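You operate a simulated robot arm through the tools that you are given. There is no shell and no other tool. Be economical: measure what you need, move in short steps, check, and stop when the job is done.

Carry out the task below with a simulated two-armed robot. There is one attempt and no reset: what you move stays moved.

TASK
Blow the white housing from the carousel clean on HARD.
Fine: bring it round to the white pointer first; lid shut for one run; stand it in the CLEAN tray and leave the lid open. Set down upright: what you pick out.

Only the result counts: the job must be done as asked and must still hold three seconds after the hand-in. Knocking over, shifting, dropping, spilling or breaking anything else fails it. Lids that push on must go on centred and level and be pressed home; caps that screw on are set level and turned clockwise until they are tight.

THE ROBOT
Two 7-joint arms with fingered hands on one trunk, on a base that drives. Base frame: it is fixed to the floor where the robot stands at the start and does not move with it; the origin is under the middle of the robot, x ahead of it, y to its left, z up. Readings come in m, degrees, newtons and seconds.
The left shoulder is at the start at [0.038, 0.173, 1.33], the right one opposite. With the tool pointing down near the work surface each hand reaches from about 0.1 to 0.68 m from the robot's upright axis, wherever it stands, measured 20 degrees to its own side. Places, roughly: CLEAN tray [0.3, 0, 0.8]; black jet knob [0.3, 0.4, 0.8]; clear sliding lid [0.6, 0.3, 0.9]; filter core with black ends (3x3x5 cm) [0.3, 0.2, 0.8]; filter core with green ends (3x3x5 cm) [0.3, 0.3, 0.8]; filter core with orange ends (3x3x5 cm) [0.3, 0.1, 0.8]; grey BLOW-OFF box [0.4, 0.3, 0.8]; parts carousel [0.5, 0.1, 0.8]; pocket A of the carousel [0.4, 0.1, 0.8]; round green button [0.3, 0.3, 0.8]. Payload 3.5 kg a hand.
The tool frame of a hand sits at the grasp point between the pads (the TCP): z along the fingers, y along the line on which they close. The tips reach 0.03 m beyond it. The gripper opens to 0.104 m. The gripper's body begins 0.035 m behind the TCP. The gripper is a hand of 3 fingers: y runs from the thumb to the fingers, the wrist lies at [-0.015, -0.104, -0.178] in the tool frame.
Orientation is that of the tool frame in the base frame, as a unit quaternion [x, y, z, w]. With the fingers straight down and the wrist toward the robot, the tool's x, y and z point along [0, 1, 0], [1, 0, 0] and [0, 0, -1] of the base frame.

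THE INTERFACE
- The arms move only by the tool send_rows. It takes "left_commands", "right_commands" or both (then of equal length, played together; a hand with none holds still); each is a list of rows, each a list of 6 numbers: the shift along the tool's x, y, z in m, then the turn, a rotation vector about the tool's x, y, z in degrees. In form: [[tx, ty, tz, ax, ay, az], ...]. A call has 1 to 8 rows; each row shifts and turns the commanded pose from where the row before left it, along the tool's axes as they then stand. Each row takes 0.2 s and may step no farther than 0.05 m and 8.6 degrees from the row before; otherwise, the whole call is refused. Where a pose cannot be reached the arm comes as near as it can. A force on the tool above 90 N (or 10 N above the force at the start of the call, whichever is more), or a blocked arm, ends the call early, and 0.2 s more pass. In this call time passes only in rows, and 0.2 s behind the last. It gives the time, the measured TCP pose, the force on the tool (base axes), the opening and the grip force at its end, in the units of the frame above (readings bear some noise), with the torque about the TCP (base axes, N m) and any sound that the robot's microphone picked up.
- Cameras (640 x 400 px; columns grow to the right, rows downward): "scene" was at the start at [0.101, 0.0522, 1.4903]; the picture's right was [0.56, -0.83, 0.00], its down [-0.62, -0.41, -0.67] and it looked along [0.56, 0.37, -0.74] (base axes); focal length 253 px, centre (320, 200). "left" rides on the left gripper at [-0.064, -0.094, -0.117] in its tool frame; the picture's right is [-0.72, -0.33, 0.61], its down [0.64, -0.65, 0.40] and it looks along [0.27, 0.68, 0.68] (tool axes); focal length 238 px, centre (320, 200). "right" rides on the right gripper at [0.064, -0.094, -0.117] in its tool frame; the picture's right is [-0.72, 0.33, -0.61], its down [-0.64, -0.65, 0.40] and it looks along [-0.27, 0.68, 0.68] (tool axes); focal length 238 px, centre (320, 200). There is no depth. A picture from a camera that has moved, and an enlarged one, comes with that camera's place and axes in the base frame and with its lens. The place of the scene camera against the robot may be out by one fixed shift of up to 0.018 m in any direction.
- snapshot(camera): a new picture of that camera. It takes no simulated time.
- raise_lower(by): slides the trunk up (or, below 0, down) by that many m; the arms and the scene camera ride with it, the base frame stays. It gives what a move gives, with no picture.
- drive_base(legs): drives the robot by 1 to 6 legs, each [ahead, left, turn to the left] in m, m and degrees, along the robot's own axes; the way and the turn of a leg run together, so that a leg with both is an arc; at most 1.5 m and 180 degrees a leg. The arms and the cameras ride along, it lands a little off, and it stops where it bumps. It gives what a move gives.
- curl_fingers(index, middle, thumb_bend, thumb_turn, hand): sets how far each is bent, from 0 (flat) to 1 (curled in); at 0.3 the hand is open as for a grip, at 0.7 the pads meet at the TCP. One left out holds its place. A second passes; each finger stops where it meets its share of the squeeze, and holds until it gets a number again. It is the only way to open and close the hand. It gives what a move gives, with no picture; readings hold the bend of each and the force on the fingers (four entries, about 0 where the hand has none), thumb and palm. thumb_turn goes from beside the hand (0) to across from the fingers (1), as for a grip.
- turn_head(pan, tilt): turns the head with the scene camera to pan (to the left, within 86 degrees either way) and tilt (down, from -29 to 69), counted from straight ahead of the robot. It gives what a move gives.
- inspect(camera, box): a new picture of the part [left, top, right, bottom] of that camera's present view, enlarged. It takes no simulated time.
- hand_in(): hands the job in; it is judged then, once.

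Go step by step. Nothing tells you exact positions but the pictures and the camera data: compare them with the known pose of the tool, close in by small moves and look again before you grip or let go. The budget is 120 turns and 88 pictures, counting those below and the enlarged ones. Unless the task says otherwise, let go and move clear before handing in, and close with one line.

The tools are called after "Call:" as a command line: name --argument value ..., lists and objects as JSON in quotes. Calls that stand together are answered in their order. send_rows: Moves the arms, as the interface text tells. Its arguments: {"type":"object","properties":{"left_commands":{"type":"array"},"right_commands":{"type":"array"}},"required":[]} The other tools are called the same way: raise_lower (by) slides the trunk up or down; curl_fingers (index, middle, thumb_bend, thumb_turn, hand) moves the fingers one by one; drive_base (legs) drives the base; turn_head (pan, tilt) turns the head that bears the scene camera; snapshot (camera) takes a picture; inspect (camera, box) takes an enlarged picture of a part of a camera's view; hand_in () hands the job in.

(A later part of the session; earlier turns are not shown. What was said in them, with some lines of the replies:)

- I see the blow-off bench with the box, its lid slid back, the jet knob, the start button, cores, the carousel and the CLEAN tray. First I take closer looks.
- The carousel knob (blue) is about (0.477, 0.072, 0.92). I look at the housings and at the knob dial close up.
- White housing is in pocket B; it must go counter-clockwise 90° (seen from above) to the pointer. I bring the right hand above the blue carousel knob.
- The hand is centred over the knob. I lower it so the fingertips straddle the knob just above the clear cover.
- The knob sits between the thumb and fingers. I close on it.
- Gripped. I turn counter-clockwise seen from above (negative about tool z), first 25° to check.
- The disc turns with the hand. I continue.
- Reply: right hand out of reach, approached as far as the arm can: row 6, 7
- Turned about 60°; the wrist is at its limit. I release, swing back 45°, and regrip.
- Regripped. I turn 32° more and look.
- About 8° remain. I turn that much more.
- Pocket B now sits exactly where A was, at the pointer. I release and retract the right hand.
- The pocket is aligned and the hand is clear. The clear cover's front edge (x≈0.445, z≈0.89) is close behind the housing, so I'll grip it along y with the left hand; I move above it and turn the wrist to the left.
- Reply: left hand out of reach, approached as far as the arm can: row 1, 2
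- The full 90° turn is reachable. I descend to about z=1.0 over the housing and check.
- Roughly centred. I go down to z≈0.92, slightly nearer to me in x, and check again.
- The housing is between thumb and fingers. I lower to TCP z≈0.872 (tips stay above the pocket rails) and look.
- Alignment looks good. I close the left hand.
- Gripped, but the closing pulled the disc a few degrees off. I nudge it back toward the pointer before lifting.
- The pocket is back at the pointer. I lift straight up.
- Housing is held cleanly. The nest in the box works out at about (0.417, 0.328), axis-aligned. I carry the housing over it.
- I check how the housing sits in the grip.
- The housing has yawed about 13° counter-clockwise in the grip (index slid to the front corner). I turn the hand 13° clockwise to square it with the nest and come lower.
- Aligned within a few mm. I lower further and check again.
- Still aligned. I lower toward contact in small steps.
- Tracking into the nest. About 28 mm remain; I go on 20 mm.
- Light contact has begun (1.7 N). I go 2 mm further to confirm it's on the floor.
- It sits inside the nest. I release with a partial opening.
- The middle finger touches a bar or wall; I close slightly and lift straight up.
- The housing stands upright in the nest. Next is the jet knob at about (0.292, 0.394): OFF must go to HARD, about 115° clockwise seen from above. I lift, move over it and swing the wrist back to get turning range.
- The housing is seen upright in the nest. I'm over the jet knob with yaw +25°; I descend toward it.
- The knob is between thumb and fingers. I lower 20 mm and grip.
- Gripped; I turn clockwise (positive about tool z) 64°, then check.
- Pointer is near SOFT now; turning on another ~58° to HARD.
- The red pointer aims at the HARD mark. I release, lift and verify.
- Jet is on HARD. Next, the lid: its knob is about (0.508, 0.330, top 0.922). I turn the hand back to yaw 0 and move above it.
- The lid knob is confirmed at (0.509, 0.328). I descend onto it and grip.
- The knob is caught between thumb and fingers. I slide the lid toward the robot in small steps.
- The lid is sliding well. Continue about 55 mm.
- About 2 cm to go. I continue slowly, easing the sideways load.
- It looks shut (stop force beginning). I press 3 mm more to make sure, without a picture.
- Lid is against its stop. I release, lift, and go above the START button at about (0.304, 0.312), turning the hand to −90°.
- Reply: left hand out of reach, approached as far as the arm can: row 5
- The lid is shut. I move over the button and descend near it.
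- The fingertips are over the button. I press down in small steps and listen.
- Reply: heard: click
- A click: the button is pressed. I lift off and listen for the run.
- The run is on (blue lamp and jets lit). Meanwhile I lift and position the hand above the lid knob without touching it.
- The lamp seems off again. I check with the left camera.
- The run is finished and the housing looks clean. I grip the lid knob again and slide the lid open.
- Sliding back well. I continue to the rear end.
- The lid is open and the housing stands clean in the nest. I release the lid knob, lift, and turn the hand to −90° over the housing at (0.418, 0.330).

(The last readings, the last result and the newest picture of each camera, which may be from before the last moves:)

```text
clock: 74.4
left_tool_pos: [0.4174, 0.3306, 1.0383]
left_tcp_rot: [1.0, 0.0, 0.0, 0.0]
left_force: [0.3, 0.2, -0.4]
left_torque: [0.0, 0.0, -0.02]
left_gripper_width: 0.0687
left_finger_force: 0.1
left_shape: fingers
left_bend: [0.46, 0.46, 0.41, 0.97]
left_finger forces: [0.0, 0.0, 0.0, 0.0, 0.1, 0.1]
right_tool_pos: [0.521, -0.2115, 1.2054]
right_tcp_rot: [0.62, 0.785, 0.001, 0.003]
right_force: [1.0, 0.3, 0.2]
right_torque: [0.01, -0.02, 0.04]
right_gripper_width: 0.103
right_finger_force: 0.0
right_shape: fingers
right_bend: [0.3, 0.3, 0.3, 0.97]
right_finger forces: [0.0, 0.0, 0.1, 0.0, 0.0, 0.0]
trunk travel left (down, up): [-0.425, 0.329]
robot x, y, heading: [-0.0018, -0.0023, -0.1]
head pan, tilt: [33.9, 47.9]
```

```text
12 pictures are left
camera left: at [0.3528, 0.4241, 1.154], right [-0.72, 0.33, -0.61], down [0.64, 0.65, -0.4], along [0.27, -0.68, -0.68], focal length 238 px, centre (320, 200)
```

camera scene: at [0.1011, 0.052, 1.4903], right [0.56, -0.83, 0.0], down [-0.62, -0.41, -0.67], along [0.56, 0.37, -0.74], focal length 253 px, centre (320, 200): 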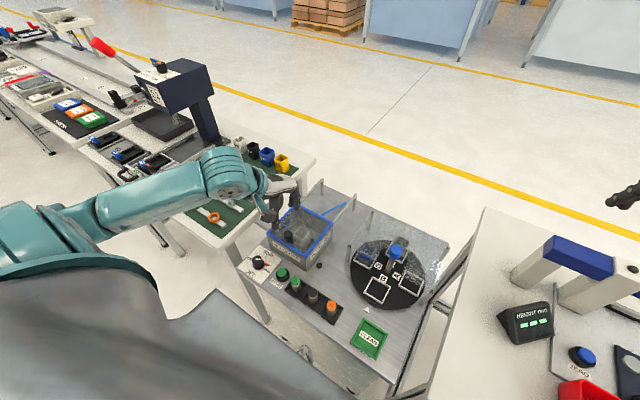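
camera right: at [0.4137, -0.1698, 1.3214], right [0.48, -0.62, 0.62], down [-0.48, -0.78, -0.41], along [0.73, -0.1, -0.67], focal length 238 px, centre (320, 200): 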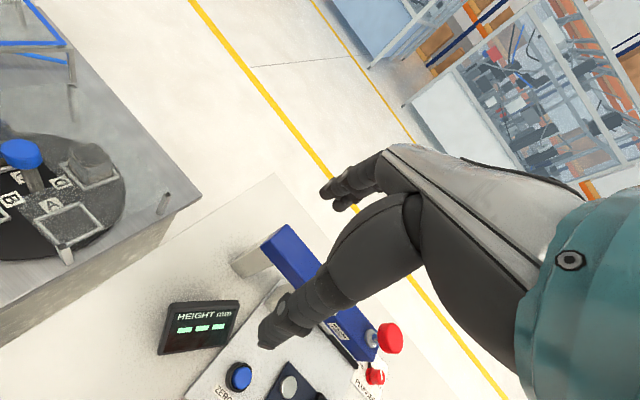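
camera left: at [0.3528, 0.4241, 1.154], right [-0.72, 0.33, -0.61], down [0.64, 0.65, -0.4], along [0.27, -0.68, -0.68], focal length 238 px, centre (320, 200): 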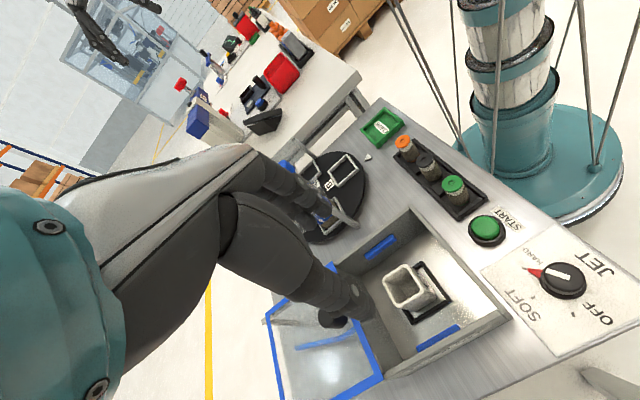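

Housing at about (0.419, 0.332). I descend over it.

Call:
send_rows --left_commands '[[0.002, -0.001, 0.04, 0, 0, 0], [0, 0, 0.04, 0, 0, 0], [0, 0, 0.04, 0, 0, 0], [0, 0, 0.014, 0, 0, 0]]'

Call:
inspect --camera "scene" --box '[270, 190, 340, 260]'

```text
clock: 75.4
left_tool_pos: [0.4179, 0.3312, 0.9023]
left_tcp_rot: [1.0, 0.0, 0.0, 0.0]
left_force: [-0.4, 0.3, -0.1]
left_torque: [-0.04, 0.01, 0.0]
left_gripper_width: 0.0685
left_finger_force: 0.1
left_shape: fingers
left_bend: [0.46, 0.46, 0.41, 0.97]
left_finger forces: [0.0, 0.0, 0.0, 0.0, 0.1, 0.0]
right_tool_pos: [0.521, -0.2102, 1.2051]
right_tcp_rot: [0.62, 0.784, 0.001, 0.003]
right_force: [-0.3, -0.5, 0.2]
right_torque: [-0.01, -0.01, -0.01]
right_gripper_width: 0.1029
right_finger_force: 0.1
right_shape: fingers
right_bend: [0.3, 0.3, 0.3, 0.97]
right_finger forces: [0.0, 0.1, 0.1, 0.0, 0.1, 0.0]
trunk travel left (down, up): [-0.425, 0.329]
robot x, y, heading: [0.003, -0.0011, -0.1]
head pan, tilt: [33.9, 47.9]
```

```text
5.71 times, centred on (305, 225) of scene
camera zoom: at [0.1008, 0.0522, 1.4904], right [0.56, -0.83, 0.0], down [-0.62, -0.41, -0.67], along [0.56, 0.37, -0.74], focal length 1446 px, centre (406, 57)
```

zoom: 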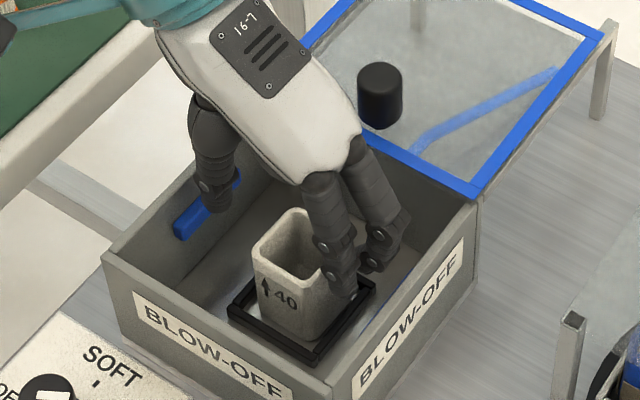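

Fingers straddle the housing. I lower 30 mm and close.

Call:
send_rows --left_commands '[[0, 0, 0.015, 0, 0, 0], [0, 0, 0.015, 0, 0, 0]]'

Call:
curl_fingers --hand "left" --index 0.7 --middle 0.7 --thumb_bend 0.7

Call:
inspect --camera "scene" --box '[270, 190, 340, 260]'

```text
clock: 76.0
left_tool_pos: [0.4181, 0.3315, 0.8732]
left_tcp_rot: [1.0, 0.0, 0.001, 0.0]
left_force: [0.4, -0.7, -0.2]
left_torque: [0.01, 0.01, 0.01]
left_gripper_width: 0.0683
left_finger_force: 0.2
left_shape: fingers
left_bend: [0.46, 0.46, 0.41, 0.97]
left_finger forces: [0.0, 0.1, 0.0, 0.0, 0.0, 0.0]
right_tool_pos: [0.5219, -0.2109, 1.2069]
right_tcp_rot: [0.62, 0.785, 0.001, 0.003]
right_force: [0.1, -0.4, 0.1]
right_torque: [-0.03, 0.0, -0.02]
right_gripper_width: 0.1033
right_finger_force: 0.0
right_shape: fingers
right_bend: [0.3, 0.3, 0.3, 0.97]
right_finger forces: [0.0, 0.0, 0.0, 0.0, 0.1, 0.0]
trunk travel left (down, up): [-0.425, 0.329]
robot x, y, heading: [-0.0003, 0.0001, 0.0]
head pan, tilt: [33.9, 47.9]
```

```text
clock: 77.0
left_tool_pos: [0.4187, 0.3308, 0.8735]
left_tcp_rot: [1.0, 0.0, 0.0, 0.0]
left_force: [1.6, -4.9, 0.3]
left_torque: [-0.27, -0.06, -0.12]
left_gripper_width: 0.0349
left_finger_force: 14.8
left_shape: fingers
left_bend: [0.6, 0.62, 0.55, 0.97]
left_finger forces: [8.2, 9.5, 0.1, 0.0, 12.8, 0.1]
right_tool_pos: [0.5214, -0.212, 1.2047]
right_tcp_rot: [0.62, 0.784, 0.001, 0.002]
right_force: [-0.3, 0.2, -0.1]
right_torque: [0.01, 0.01, 0.02]
right_gripper_width: 0.1028
right_finger_force: 0.1
right_shape: fingers
right_bend: [0.3, 0.3, 0.3, 0.97]
right_finger forces: [0.0, 0.1, 0.0, 0.0, 0.0, 0.1]
trunk travel left (down, up): [-0.425, 0.329]
robot x, y, heading: [-0.0002, 0.0007, 0.2]
head pan, tilt: [33.9, 47.9]
```

```text
5.71 times, centred on (305, 225) of scene
camera zoom: at [0.1011, 0.0516, 1.4904], right [0.56, -0.83, 0.0], down [-0.62, -0.41, -0.67], along [0.56, 0.37, -0.74], focal length 1446 px, centre (406, 57)
```

zoom: 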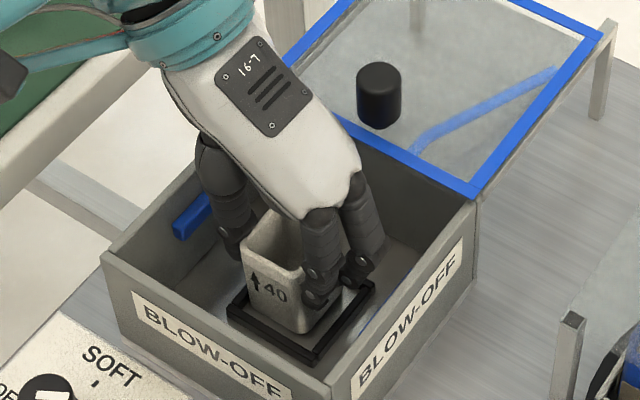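

A square, centred grip this time. I lift straight out and carry it toward the CLEAN tray at about (0.293, 0.036).

Call:
send_rows --left_commands '[[0, 0.002, -0.004, 0, 0, 0], [0, 0, -0.02, 0, 0, 0], [0, 0, -0.04, 0, 0, 0], [0, 0, -0.04, 0, 0, 0], [0, 0, -0.04, 0, 0, 0], [0, 0, -0.03, 0, 0, 0]]'

Call:
send_rows --left_commands '[[-0.0157, 0.0366, 0, 0, 0, 0], [-0.0157, 0.0366, 0, 0, 0, 0], [-0.0157, 0.0366, 0, 0, 0, 0], [-0.0157, 0.0366, 0, 0, 0, 0], [-0.0157, 0.0366, 0, 0, 0, 0], [-0.0157, 0.0366, 0, 0, 0, 0], [-0.0157, 0.0366, 0, 0, 0, 0], [-0.0157, 0.0366, 0, 0, 0, 0]]'

Call:
inspect --camera "scene" --box '[300, 240, 420, 370]'

Call:
snapshot --camera "left"

```text
clock: 78.4
left_tool_pos: [0.4186, 0.3268, 1.0463]
left_tcp_rot: [1.0, 0.0, -0.002, 0.0]
left_force: [-1.1, -0.1, -0.8]
left_torque: [-0.02, 0.01, -0.02]
left_gripper_width: 0.0353
left_finger_force: 14.7
left_shape: fingers
left_bend: [0.6, 0.63, 0.55, 0.96]
left_finger forces: [7.4, 6.4, 0.0, 0.0, 13.8, 0.0]
right_tool_pos: [0.5214, -0.2116, 1.2062]
right_tcp_rot: [0.62, 0.785, 0.001, 0.004]
right_force: [-1.2, -0.4, 0.2]
right_torque: [0.01, -0.03, 0.02]
right_gripper_width: 0.1029
right_finger_force: 0.0
right_shape: fingers
right_bend: [0.3, 0.3, 0.3, 0.97]
right_finger forces: [0.0, 0.0, 0.0, 0.1, 0.0, 0.0]
trunk travel left (down, up): [-0.425, 0.329]
robot x, y, heading: [0.0007, 0.0026, 0.0]
head pan, tilt: [33.9, 47.9]
```

```text
clock: 80.2
left_tool_pos: [0.2929, 0.0347, 1.0521]
left_tcp_rot: [1.0, 0.001, 0.0, 0.0]
left_force: [0.5, 0.1, -1.2]
left_torque: [0.02, 0.0, -0.02]
left_gripper_width: 0.0352
left_finger_force: 13.5
left_shape: fingers
left_bend: [0.6, 0.63, 0.55, 0.96]
left_finger forces: [7.2, 6.5, 0.0, 0.1, 13.6, 0.0]
right_tool_pos: [0.5213, -0.2121, 1.2053]
right_tcp_rot: [0.62, 0.785, 0.002, 0.003]
right_force: [0.5, -0.1, 0.6]
right_torque: [-0.01, -0.01, 0.0]
right_gripper_width: 0.103
right_finger_force: 0.1
right_shape: fingers
right_bend: [0.3, 0.3, 0.3, 0.97]
right_finger forces: [0.0, 0.0, 0.0, 0.1, 0.0, 0.0]
trunk travel left (down, up): [-0.425, 0.329]
robot x, y, heading: [-0.0, 0.0013, -0.2]
head pan, tilt: [33.9, 47.9]
```

```text
3.08 times, centred on (360, 305) of scene
camera zoom: at [0.1012, 0.0512, 1.4904], right [0.56, -0.83, 0.0], down [-0.62, -0.41, -0.67], along [0.56, 0.37, -0.74], focal length 778 px, centre (197, -123)
```

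zoom: 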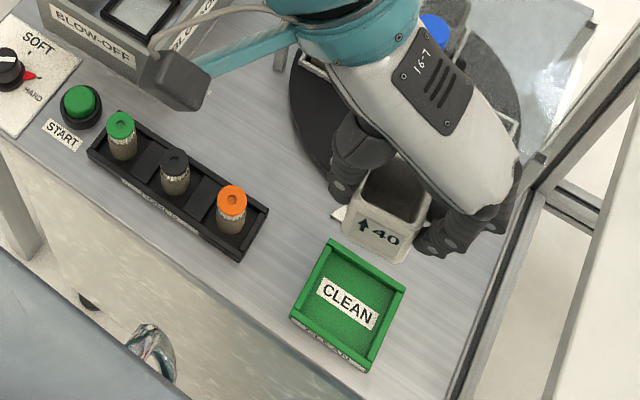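

```text
8 pictures are left
camera left: at [0.2287, 0.1287, 1.1672], right [-0.72, 0.33, -0.61], down [0.64, 0.65, -0.4], along [0.27, -0.68, -0.68], focal length 238 px, centre (320, 200)
```

left: 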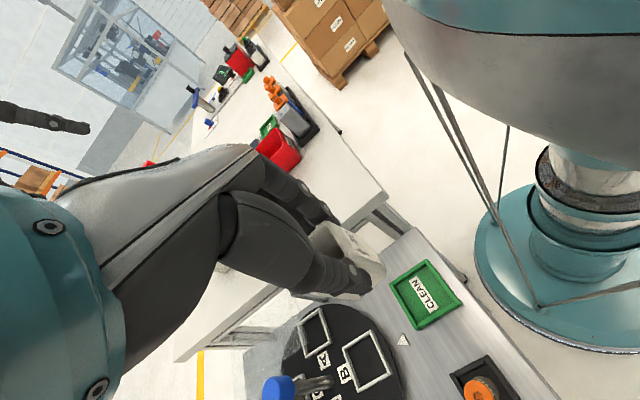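

Aligned over the tray centre (0.293, 0.036). I descend to just above it and check.

Call:
send_rows --left_commands '[[0, -0.001, 0.04, 0, 0, 0], [0, 0, 0.04, 0, 0, 0], [0, 0, 0.04, 0, 0, 0], [0, 0, 0.035, 0, 0, 0]]'

Call:
inspect --camera "scene" --box '[320, 290, 410, 380]'

```text
clock: 81.2
left_tool_pos: [0.2966, 0.0355, 0.8931]
left_tcp_rot: [1.0, 0.0, 0.001, 0.001]
left_force: [0.7, 0.7, -0.9]
left_torque: [0.0, 0.03, 0.0]
left_gripper_width: 0.0347
left_finger_force: 14.0
left_shape: fingers
left_bend: [0.61, 0.64, 0.55, 0.96]
left_finger forces: [7.3, 6.3, 0.0, 0.0, 13.6, 0.0]
right_tool_pos: [0.5223, -0.2108, 1.2043]
right_tcp_rot: [0.62, 0.785, 0.001, 0.003]
right_force: [0.2, 0.2, 0.2]
right_torque: [-0.03, 0.0, 0.03]
right_gripper_width: 0.1028
right_finger_force: 0.1
right_shape: fingers
right_bend: [0.3, 0.3, 0.3, 0.97]
right_finger forces: [0.0, 0.1, 0.0, 0.1, 0.0, 0.0]
trunk travel left (down, up): [-0.425, 0.329]
robot x, y, heading: [-0.0013, 0.0013, 0.2]
head pan, tilt: [33.9, 47.9]
```

```text
4.44 times, centred on (365, 335) of scene
camera zoom: at [0.1011, 0.0522, 1.4903], right [0.56, -0.83, 0.0], down [-0.62, -0.41, -0.67], along [0.56, 0.37, -0.74], focal length 1124 px, centre (120, -400)
```

zoom: 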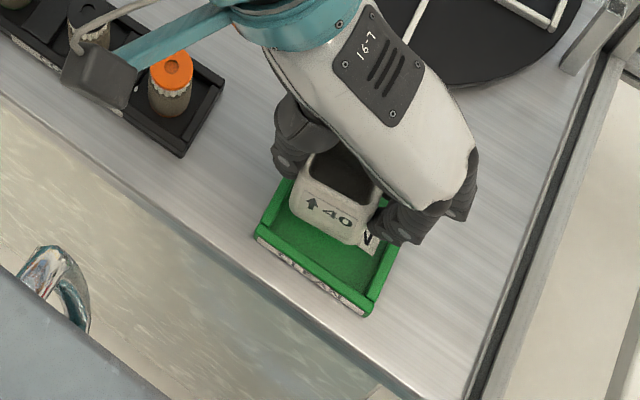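

The housing sits a bit to the far side of the tray; I shift 7 mm toward the robot and lower to contact.

Call:
send_rows --left_commands '[[-0.007, 0, 0, 0, 0, 0], [0, 0, 0.008, 0, 0, 0], [0, 0, 0.006, 0, 0, 0]]'

Call:
inspect --camera "scene" --box '[330, 300, 400, 370]'

```text
clock: 82.0
left_tool_pos: [0.2858, 0.0361, 0.8795]
left_tcp_rot: [1.0, 0.0, 0.001, 0.0]
left_force: [-0.7, 0.6, 1.1]
left_torque: [0.03, -0.01, 0.0]
left_gripper_width: 0.0349
left_finger_force: 13.9
left_shape: fingers
left_bend: [0.61, 0.64, 0.55, 0.96]
left_finger forces: [7.3, 6.5, 0.0, 0.0, 13.5, 0.1]
right_tool_pos: [0.5209, -0.2112, 1.2056]
right_tcp_rot: [0.62, 0.785, 0.0, 0.003]
right_force: [0.6, 0.0, -0.4]
right_torque: [-0.01, 0.03, -0.05]
right_gripper_width: 0.1029
right_finger_force: 0.1
right_shape: fingers
right_bend: [0.3, 0.3, 0.3, 0.97]
right_finger forces: [0.0, 0.1, 0.0, 0.0, 0.0, 0.0]
trunk travel left (down, up): [-0.425, 0.329]
robot x, y, heading: [-0.0012, -0.0033, 0.1]
head pan, tilt: [33.9, 47.9]
```

```text
5.71 times, centred on (365, 335) of scene
camera zoom: at [0.1007, 0.0522, 1.4904], right [0.56, -0.83, 0.0], down [-0.62, -0.41, -0.67], along [0.56, 0.37, -0.74], focal length 1446 px, centre (63, -571)
```

zoom: 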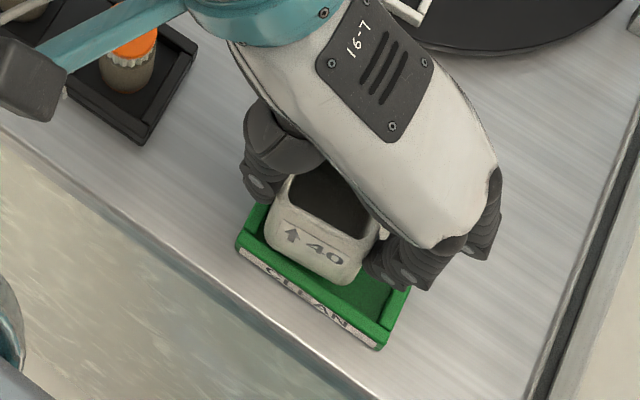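

Slight correction to −y and +x, then I lower in 3–4 mm steps to contact.

Call:
send_rows --left_commands '[[0.003, 0.005, 0, 0, 0, 0], [0, 0, 0.003, 0, 0, 0], [0, 0, 0.003, 0, 0, 0]]'

Call:
send_rows --left_commands '[[0, 0, 0.003, 0, 0, 0]]'

```text
clock: 82.8
left_tool_pos: [0.2873, 0.0336, 0.8703]
left_tcp_rot: [1.0, 0.0, -0.001, -0.001]
left_force: [-0.3, 0.4, 0.8]
left_torque: [0.01, -0.04, 0.0]
left_gripper_width: 0.0349
left_finger_force: 14.0
left_shape: fingers
left_bend: [0.61, 0.64, 0.56, 0.96]
left_finger forces: [7.6, 6.1, 0.1, 0.0, 14.1, 0.1]
right_tool_pos: [0.5219, -0.2113, 1.205]
right_tcp_rot: [0.62, 0.785, 0.001, 0.003]
right_force: [-0.1, 0.2, 0.6]
right_torque: [0.02, -0.02, -0.03]
right_gripper_width: 0.103
right_finger_force: 0.0
right_shape: fingers
right_bend: [0.3, 0.3, 0.3, 0.97]
right_finger forces: [0.0, 0.0, 0.0, 0.1, 0.1, 0.0]
trunk travel left (down, up): [-0.425, 0.329]
robot x, y, heading: [0.0022, 0.0029, 0.1]
head pan, tilt: [33.9, 47.9]
```

```text
clock: 83.2
left_tool_pos: [0.2889, 0.032, 0.8692]
left_tcp_rot: [1.0, 0.0, 0.0, 0.001]
left_force: [-1.7, 0.8, 4.3]
left_torque: [0.0, -0.05, 0.0]
left_gripper_width: 0.035
left_finger_force: 14.5
left_shape: fingers
left_bend: [0.61, 0.64, 0.56, 0.96]
left_finger forces: [7.2, 6.7, 0.1, 0.0, 14.7, 0.0]
right_tool_pos: [0.5217, -0.2103, 1.2055]
right_tcp_rot: [0.62, 0.785, 0.001, 0.003]
right_force: [0.1, -0.1, 0.9]
right_torque: [0.0, 0.01, -0.03]
right_gripper_width: 0.1028
right_finger_force: 0.0
right_shape: fingers
right_bend: [0.3, 0.3, 0.3, 0.97]
right_finger forces: [0.1, 0.0, 0.0, 0.0, 0.0, 0.1]
trunk travel left (down, up): [-0.425, 0.329]
robot x, y, heading: [-0.0003, 0.0015, -0.1]
head pan, tilt: [33.9, 47.9]
```

Contact at z≈0.869, about the floor height expected. One look before letting go.

Call:
inspect --camera "scene" --box '[330, 300, 400, 370]'

```text
5.71 times, centred on (365, 335) of scene
camera zoom: at [0.1006, 0.0522, 1.4904], right [0.56, -0.83, 0.0], down [-0.62, -0.41, -0.67], along [0.56, 0.37, -0.74], focal length 1446 px, centre (63, -571)
```

zoom: 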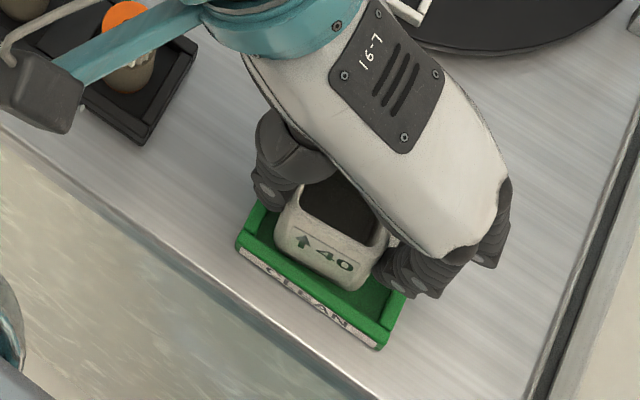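

It stands inside the tray. I open just enough and lift straight up.

Call:
curl_fingers --hand "left" --index 0.52 --middle 0.52 --thumb_bend 0.46

Call:
send_rows --left_commands '[[0, 0, -0.01, 0, 0, 0], [0, 0, -0.02, 0, 0, 0], [0, 0, -0.04, 0, 0, 0], [0, 0, -0.05, 0, 0, 0], [0, 0, -0.05, 0, 0, 0], [0, -0.04, -0.02, 0, 0, 0], [0, -0.05, 0, 0, 0, 0], [0, -0.05, 0, 0, 0, 0]]'

Call:
inspect --camera "scene" --box '[310, 270, 420, 380]'

Call:
snapshot --camera "left"

```text
clock: 84.2
left_tool_pos: [0.2896, 0.0324, 0.8693]
left_tcp_rot: [1.0, 0.0, 0.0, 0.0]
left_force: [-0.4, 1.2, -0.8]
left_torque: [-0.01, -0.02, 0.01]
left_gripper_width: 0.054
left_finger_force: 0.0
left_shape: fingers
left_bend: [0.52, 0.52, 0.46, 0.97]
left_finger forces: [0.0, 0.0, 0.1, 0.0, 0.0, 0.0]
right_tool_pos: [0.5214, -0.211, 1.2055]
right_tcp_rot: [0.62, 0.785, 0.0, 0.003]
right_force: [-0.7, 0.3, 0.7]
right_torque: [0.0, 0.0, 0.05]
right_gripper_width: 0.103
right_finger_force: 0.1
right_shape: fingers
right_bend: [0.3, 0.3, 0.3, 0.97]
right_finger forces: [0.0, 0.0, 0.1, 0.0, 0.0, 0.0]
trunk travel left (down, up): [-0.425, 0.329]
robot x, y, heading: [0.0006, 0.0008, 0.1]
head pan, tilt: [33.9, 47.9]
```

```text
clock: 86.0
left_tool_pos: [0.2887, 0.1724, 1.0579]
left_tcp_rot: [1.0, 0.0, 0.002, 0.0]
left_force: [0.0, 0.6, 0.2]
left_torque: [-0.01, 0.0, -0.04]
left_gripper_width: 0.0546
left_finger_force: 0.0
left_shape: fingers
left_bend: [0.52, 0.52, 0.46, 0.97]
left_finger forces: [0.1, 0.0, 0.0, 0.1, 0.0, 0.0]
right_tool_pos: [0.5207, -0.21, 1.2063]
right_tcp_rot: [0.619, 0.785, 0.001, 0.003]
right_force: [-0.6, 0.2, 0.4]
right_torque: [-0.03, 0.03, -0.01]
right_gripper_width: 0.1033
right_finger_force: 0.1
right_shape: fingers
right_bend: [0.3, 0.3, 0.3, 0.97]
right_finger forces: [0.0, 0.1, 0.0, 0.1, 0.0, 0.1]
trunk travel left (down, up): [-0.425, 0.329]
robot x, y, heading: [0.0008, 0.0036, 0.3]
head pan, tilt: [33.9, 47.9]
```

```text
3.64 times, centred on (365, 325) of scene
camera zoom: at [0.1003, 0.053, 1.4904], right [0.56, -0.83, 0.0], down [-0.62, -0.41, -0.67], along [0.56, 0.37, -0.74], focal length 920 px, centre (156, -254)
```

zoom: 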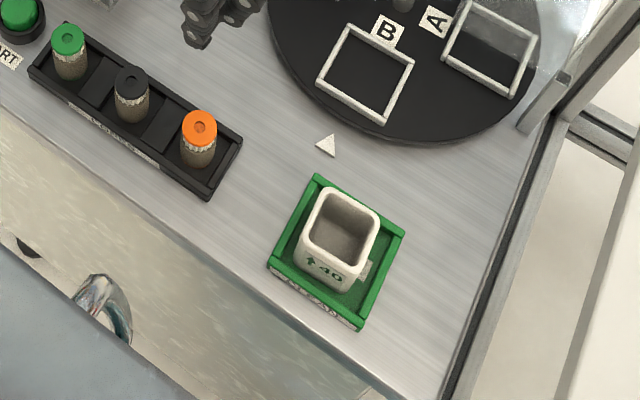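

```text
3 pictures are left
camera left: at [0.224, 0.2669, 1.175], right [-0.72, 0.33, -0.61], down [0.64, 0.65, -0.4], along [0.27, -0.68, -0.68], focal length 238 px, centre (320, 200)
```

left: 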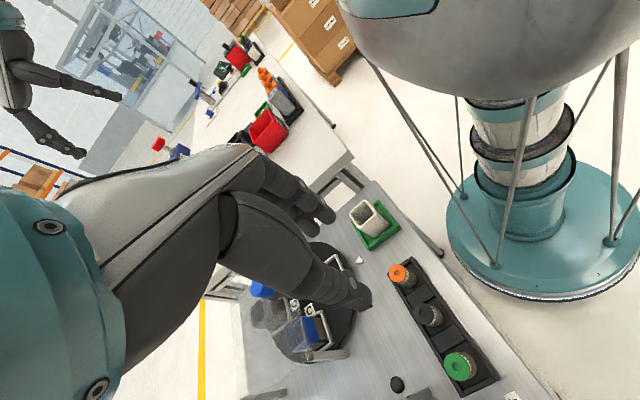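

The clean housing stands upright in the CLEAN tray. One last look at the lid and bench.

Call:
snapshot --camera "scene"

```text
2 pictures are left
camera scene: at [0.1003, 0.053, 1.4904], right [0.56, -0.83, 0.0], down [-0.62, -0.41, -0.67], along [0.56, 0.37, -0.74], focal length 253 px, centre (320, 200)
```

scene: 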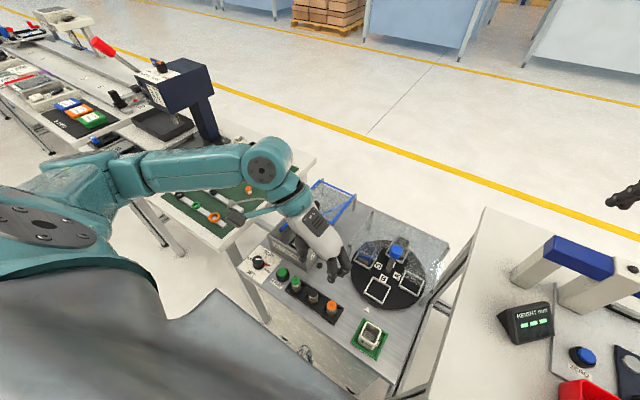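

The lid is still open behind the box and nothing else has moved, so I hand in.

Call:
hand_in

```text
The job is handed in.
```

I handed the job in. The white housing was brought round to the pointer, blown clean on HARD in one run with the lid shut, and now stands upright in the CLEAN tray with the lid open.
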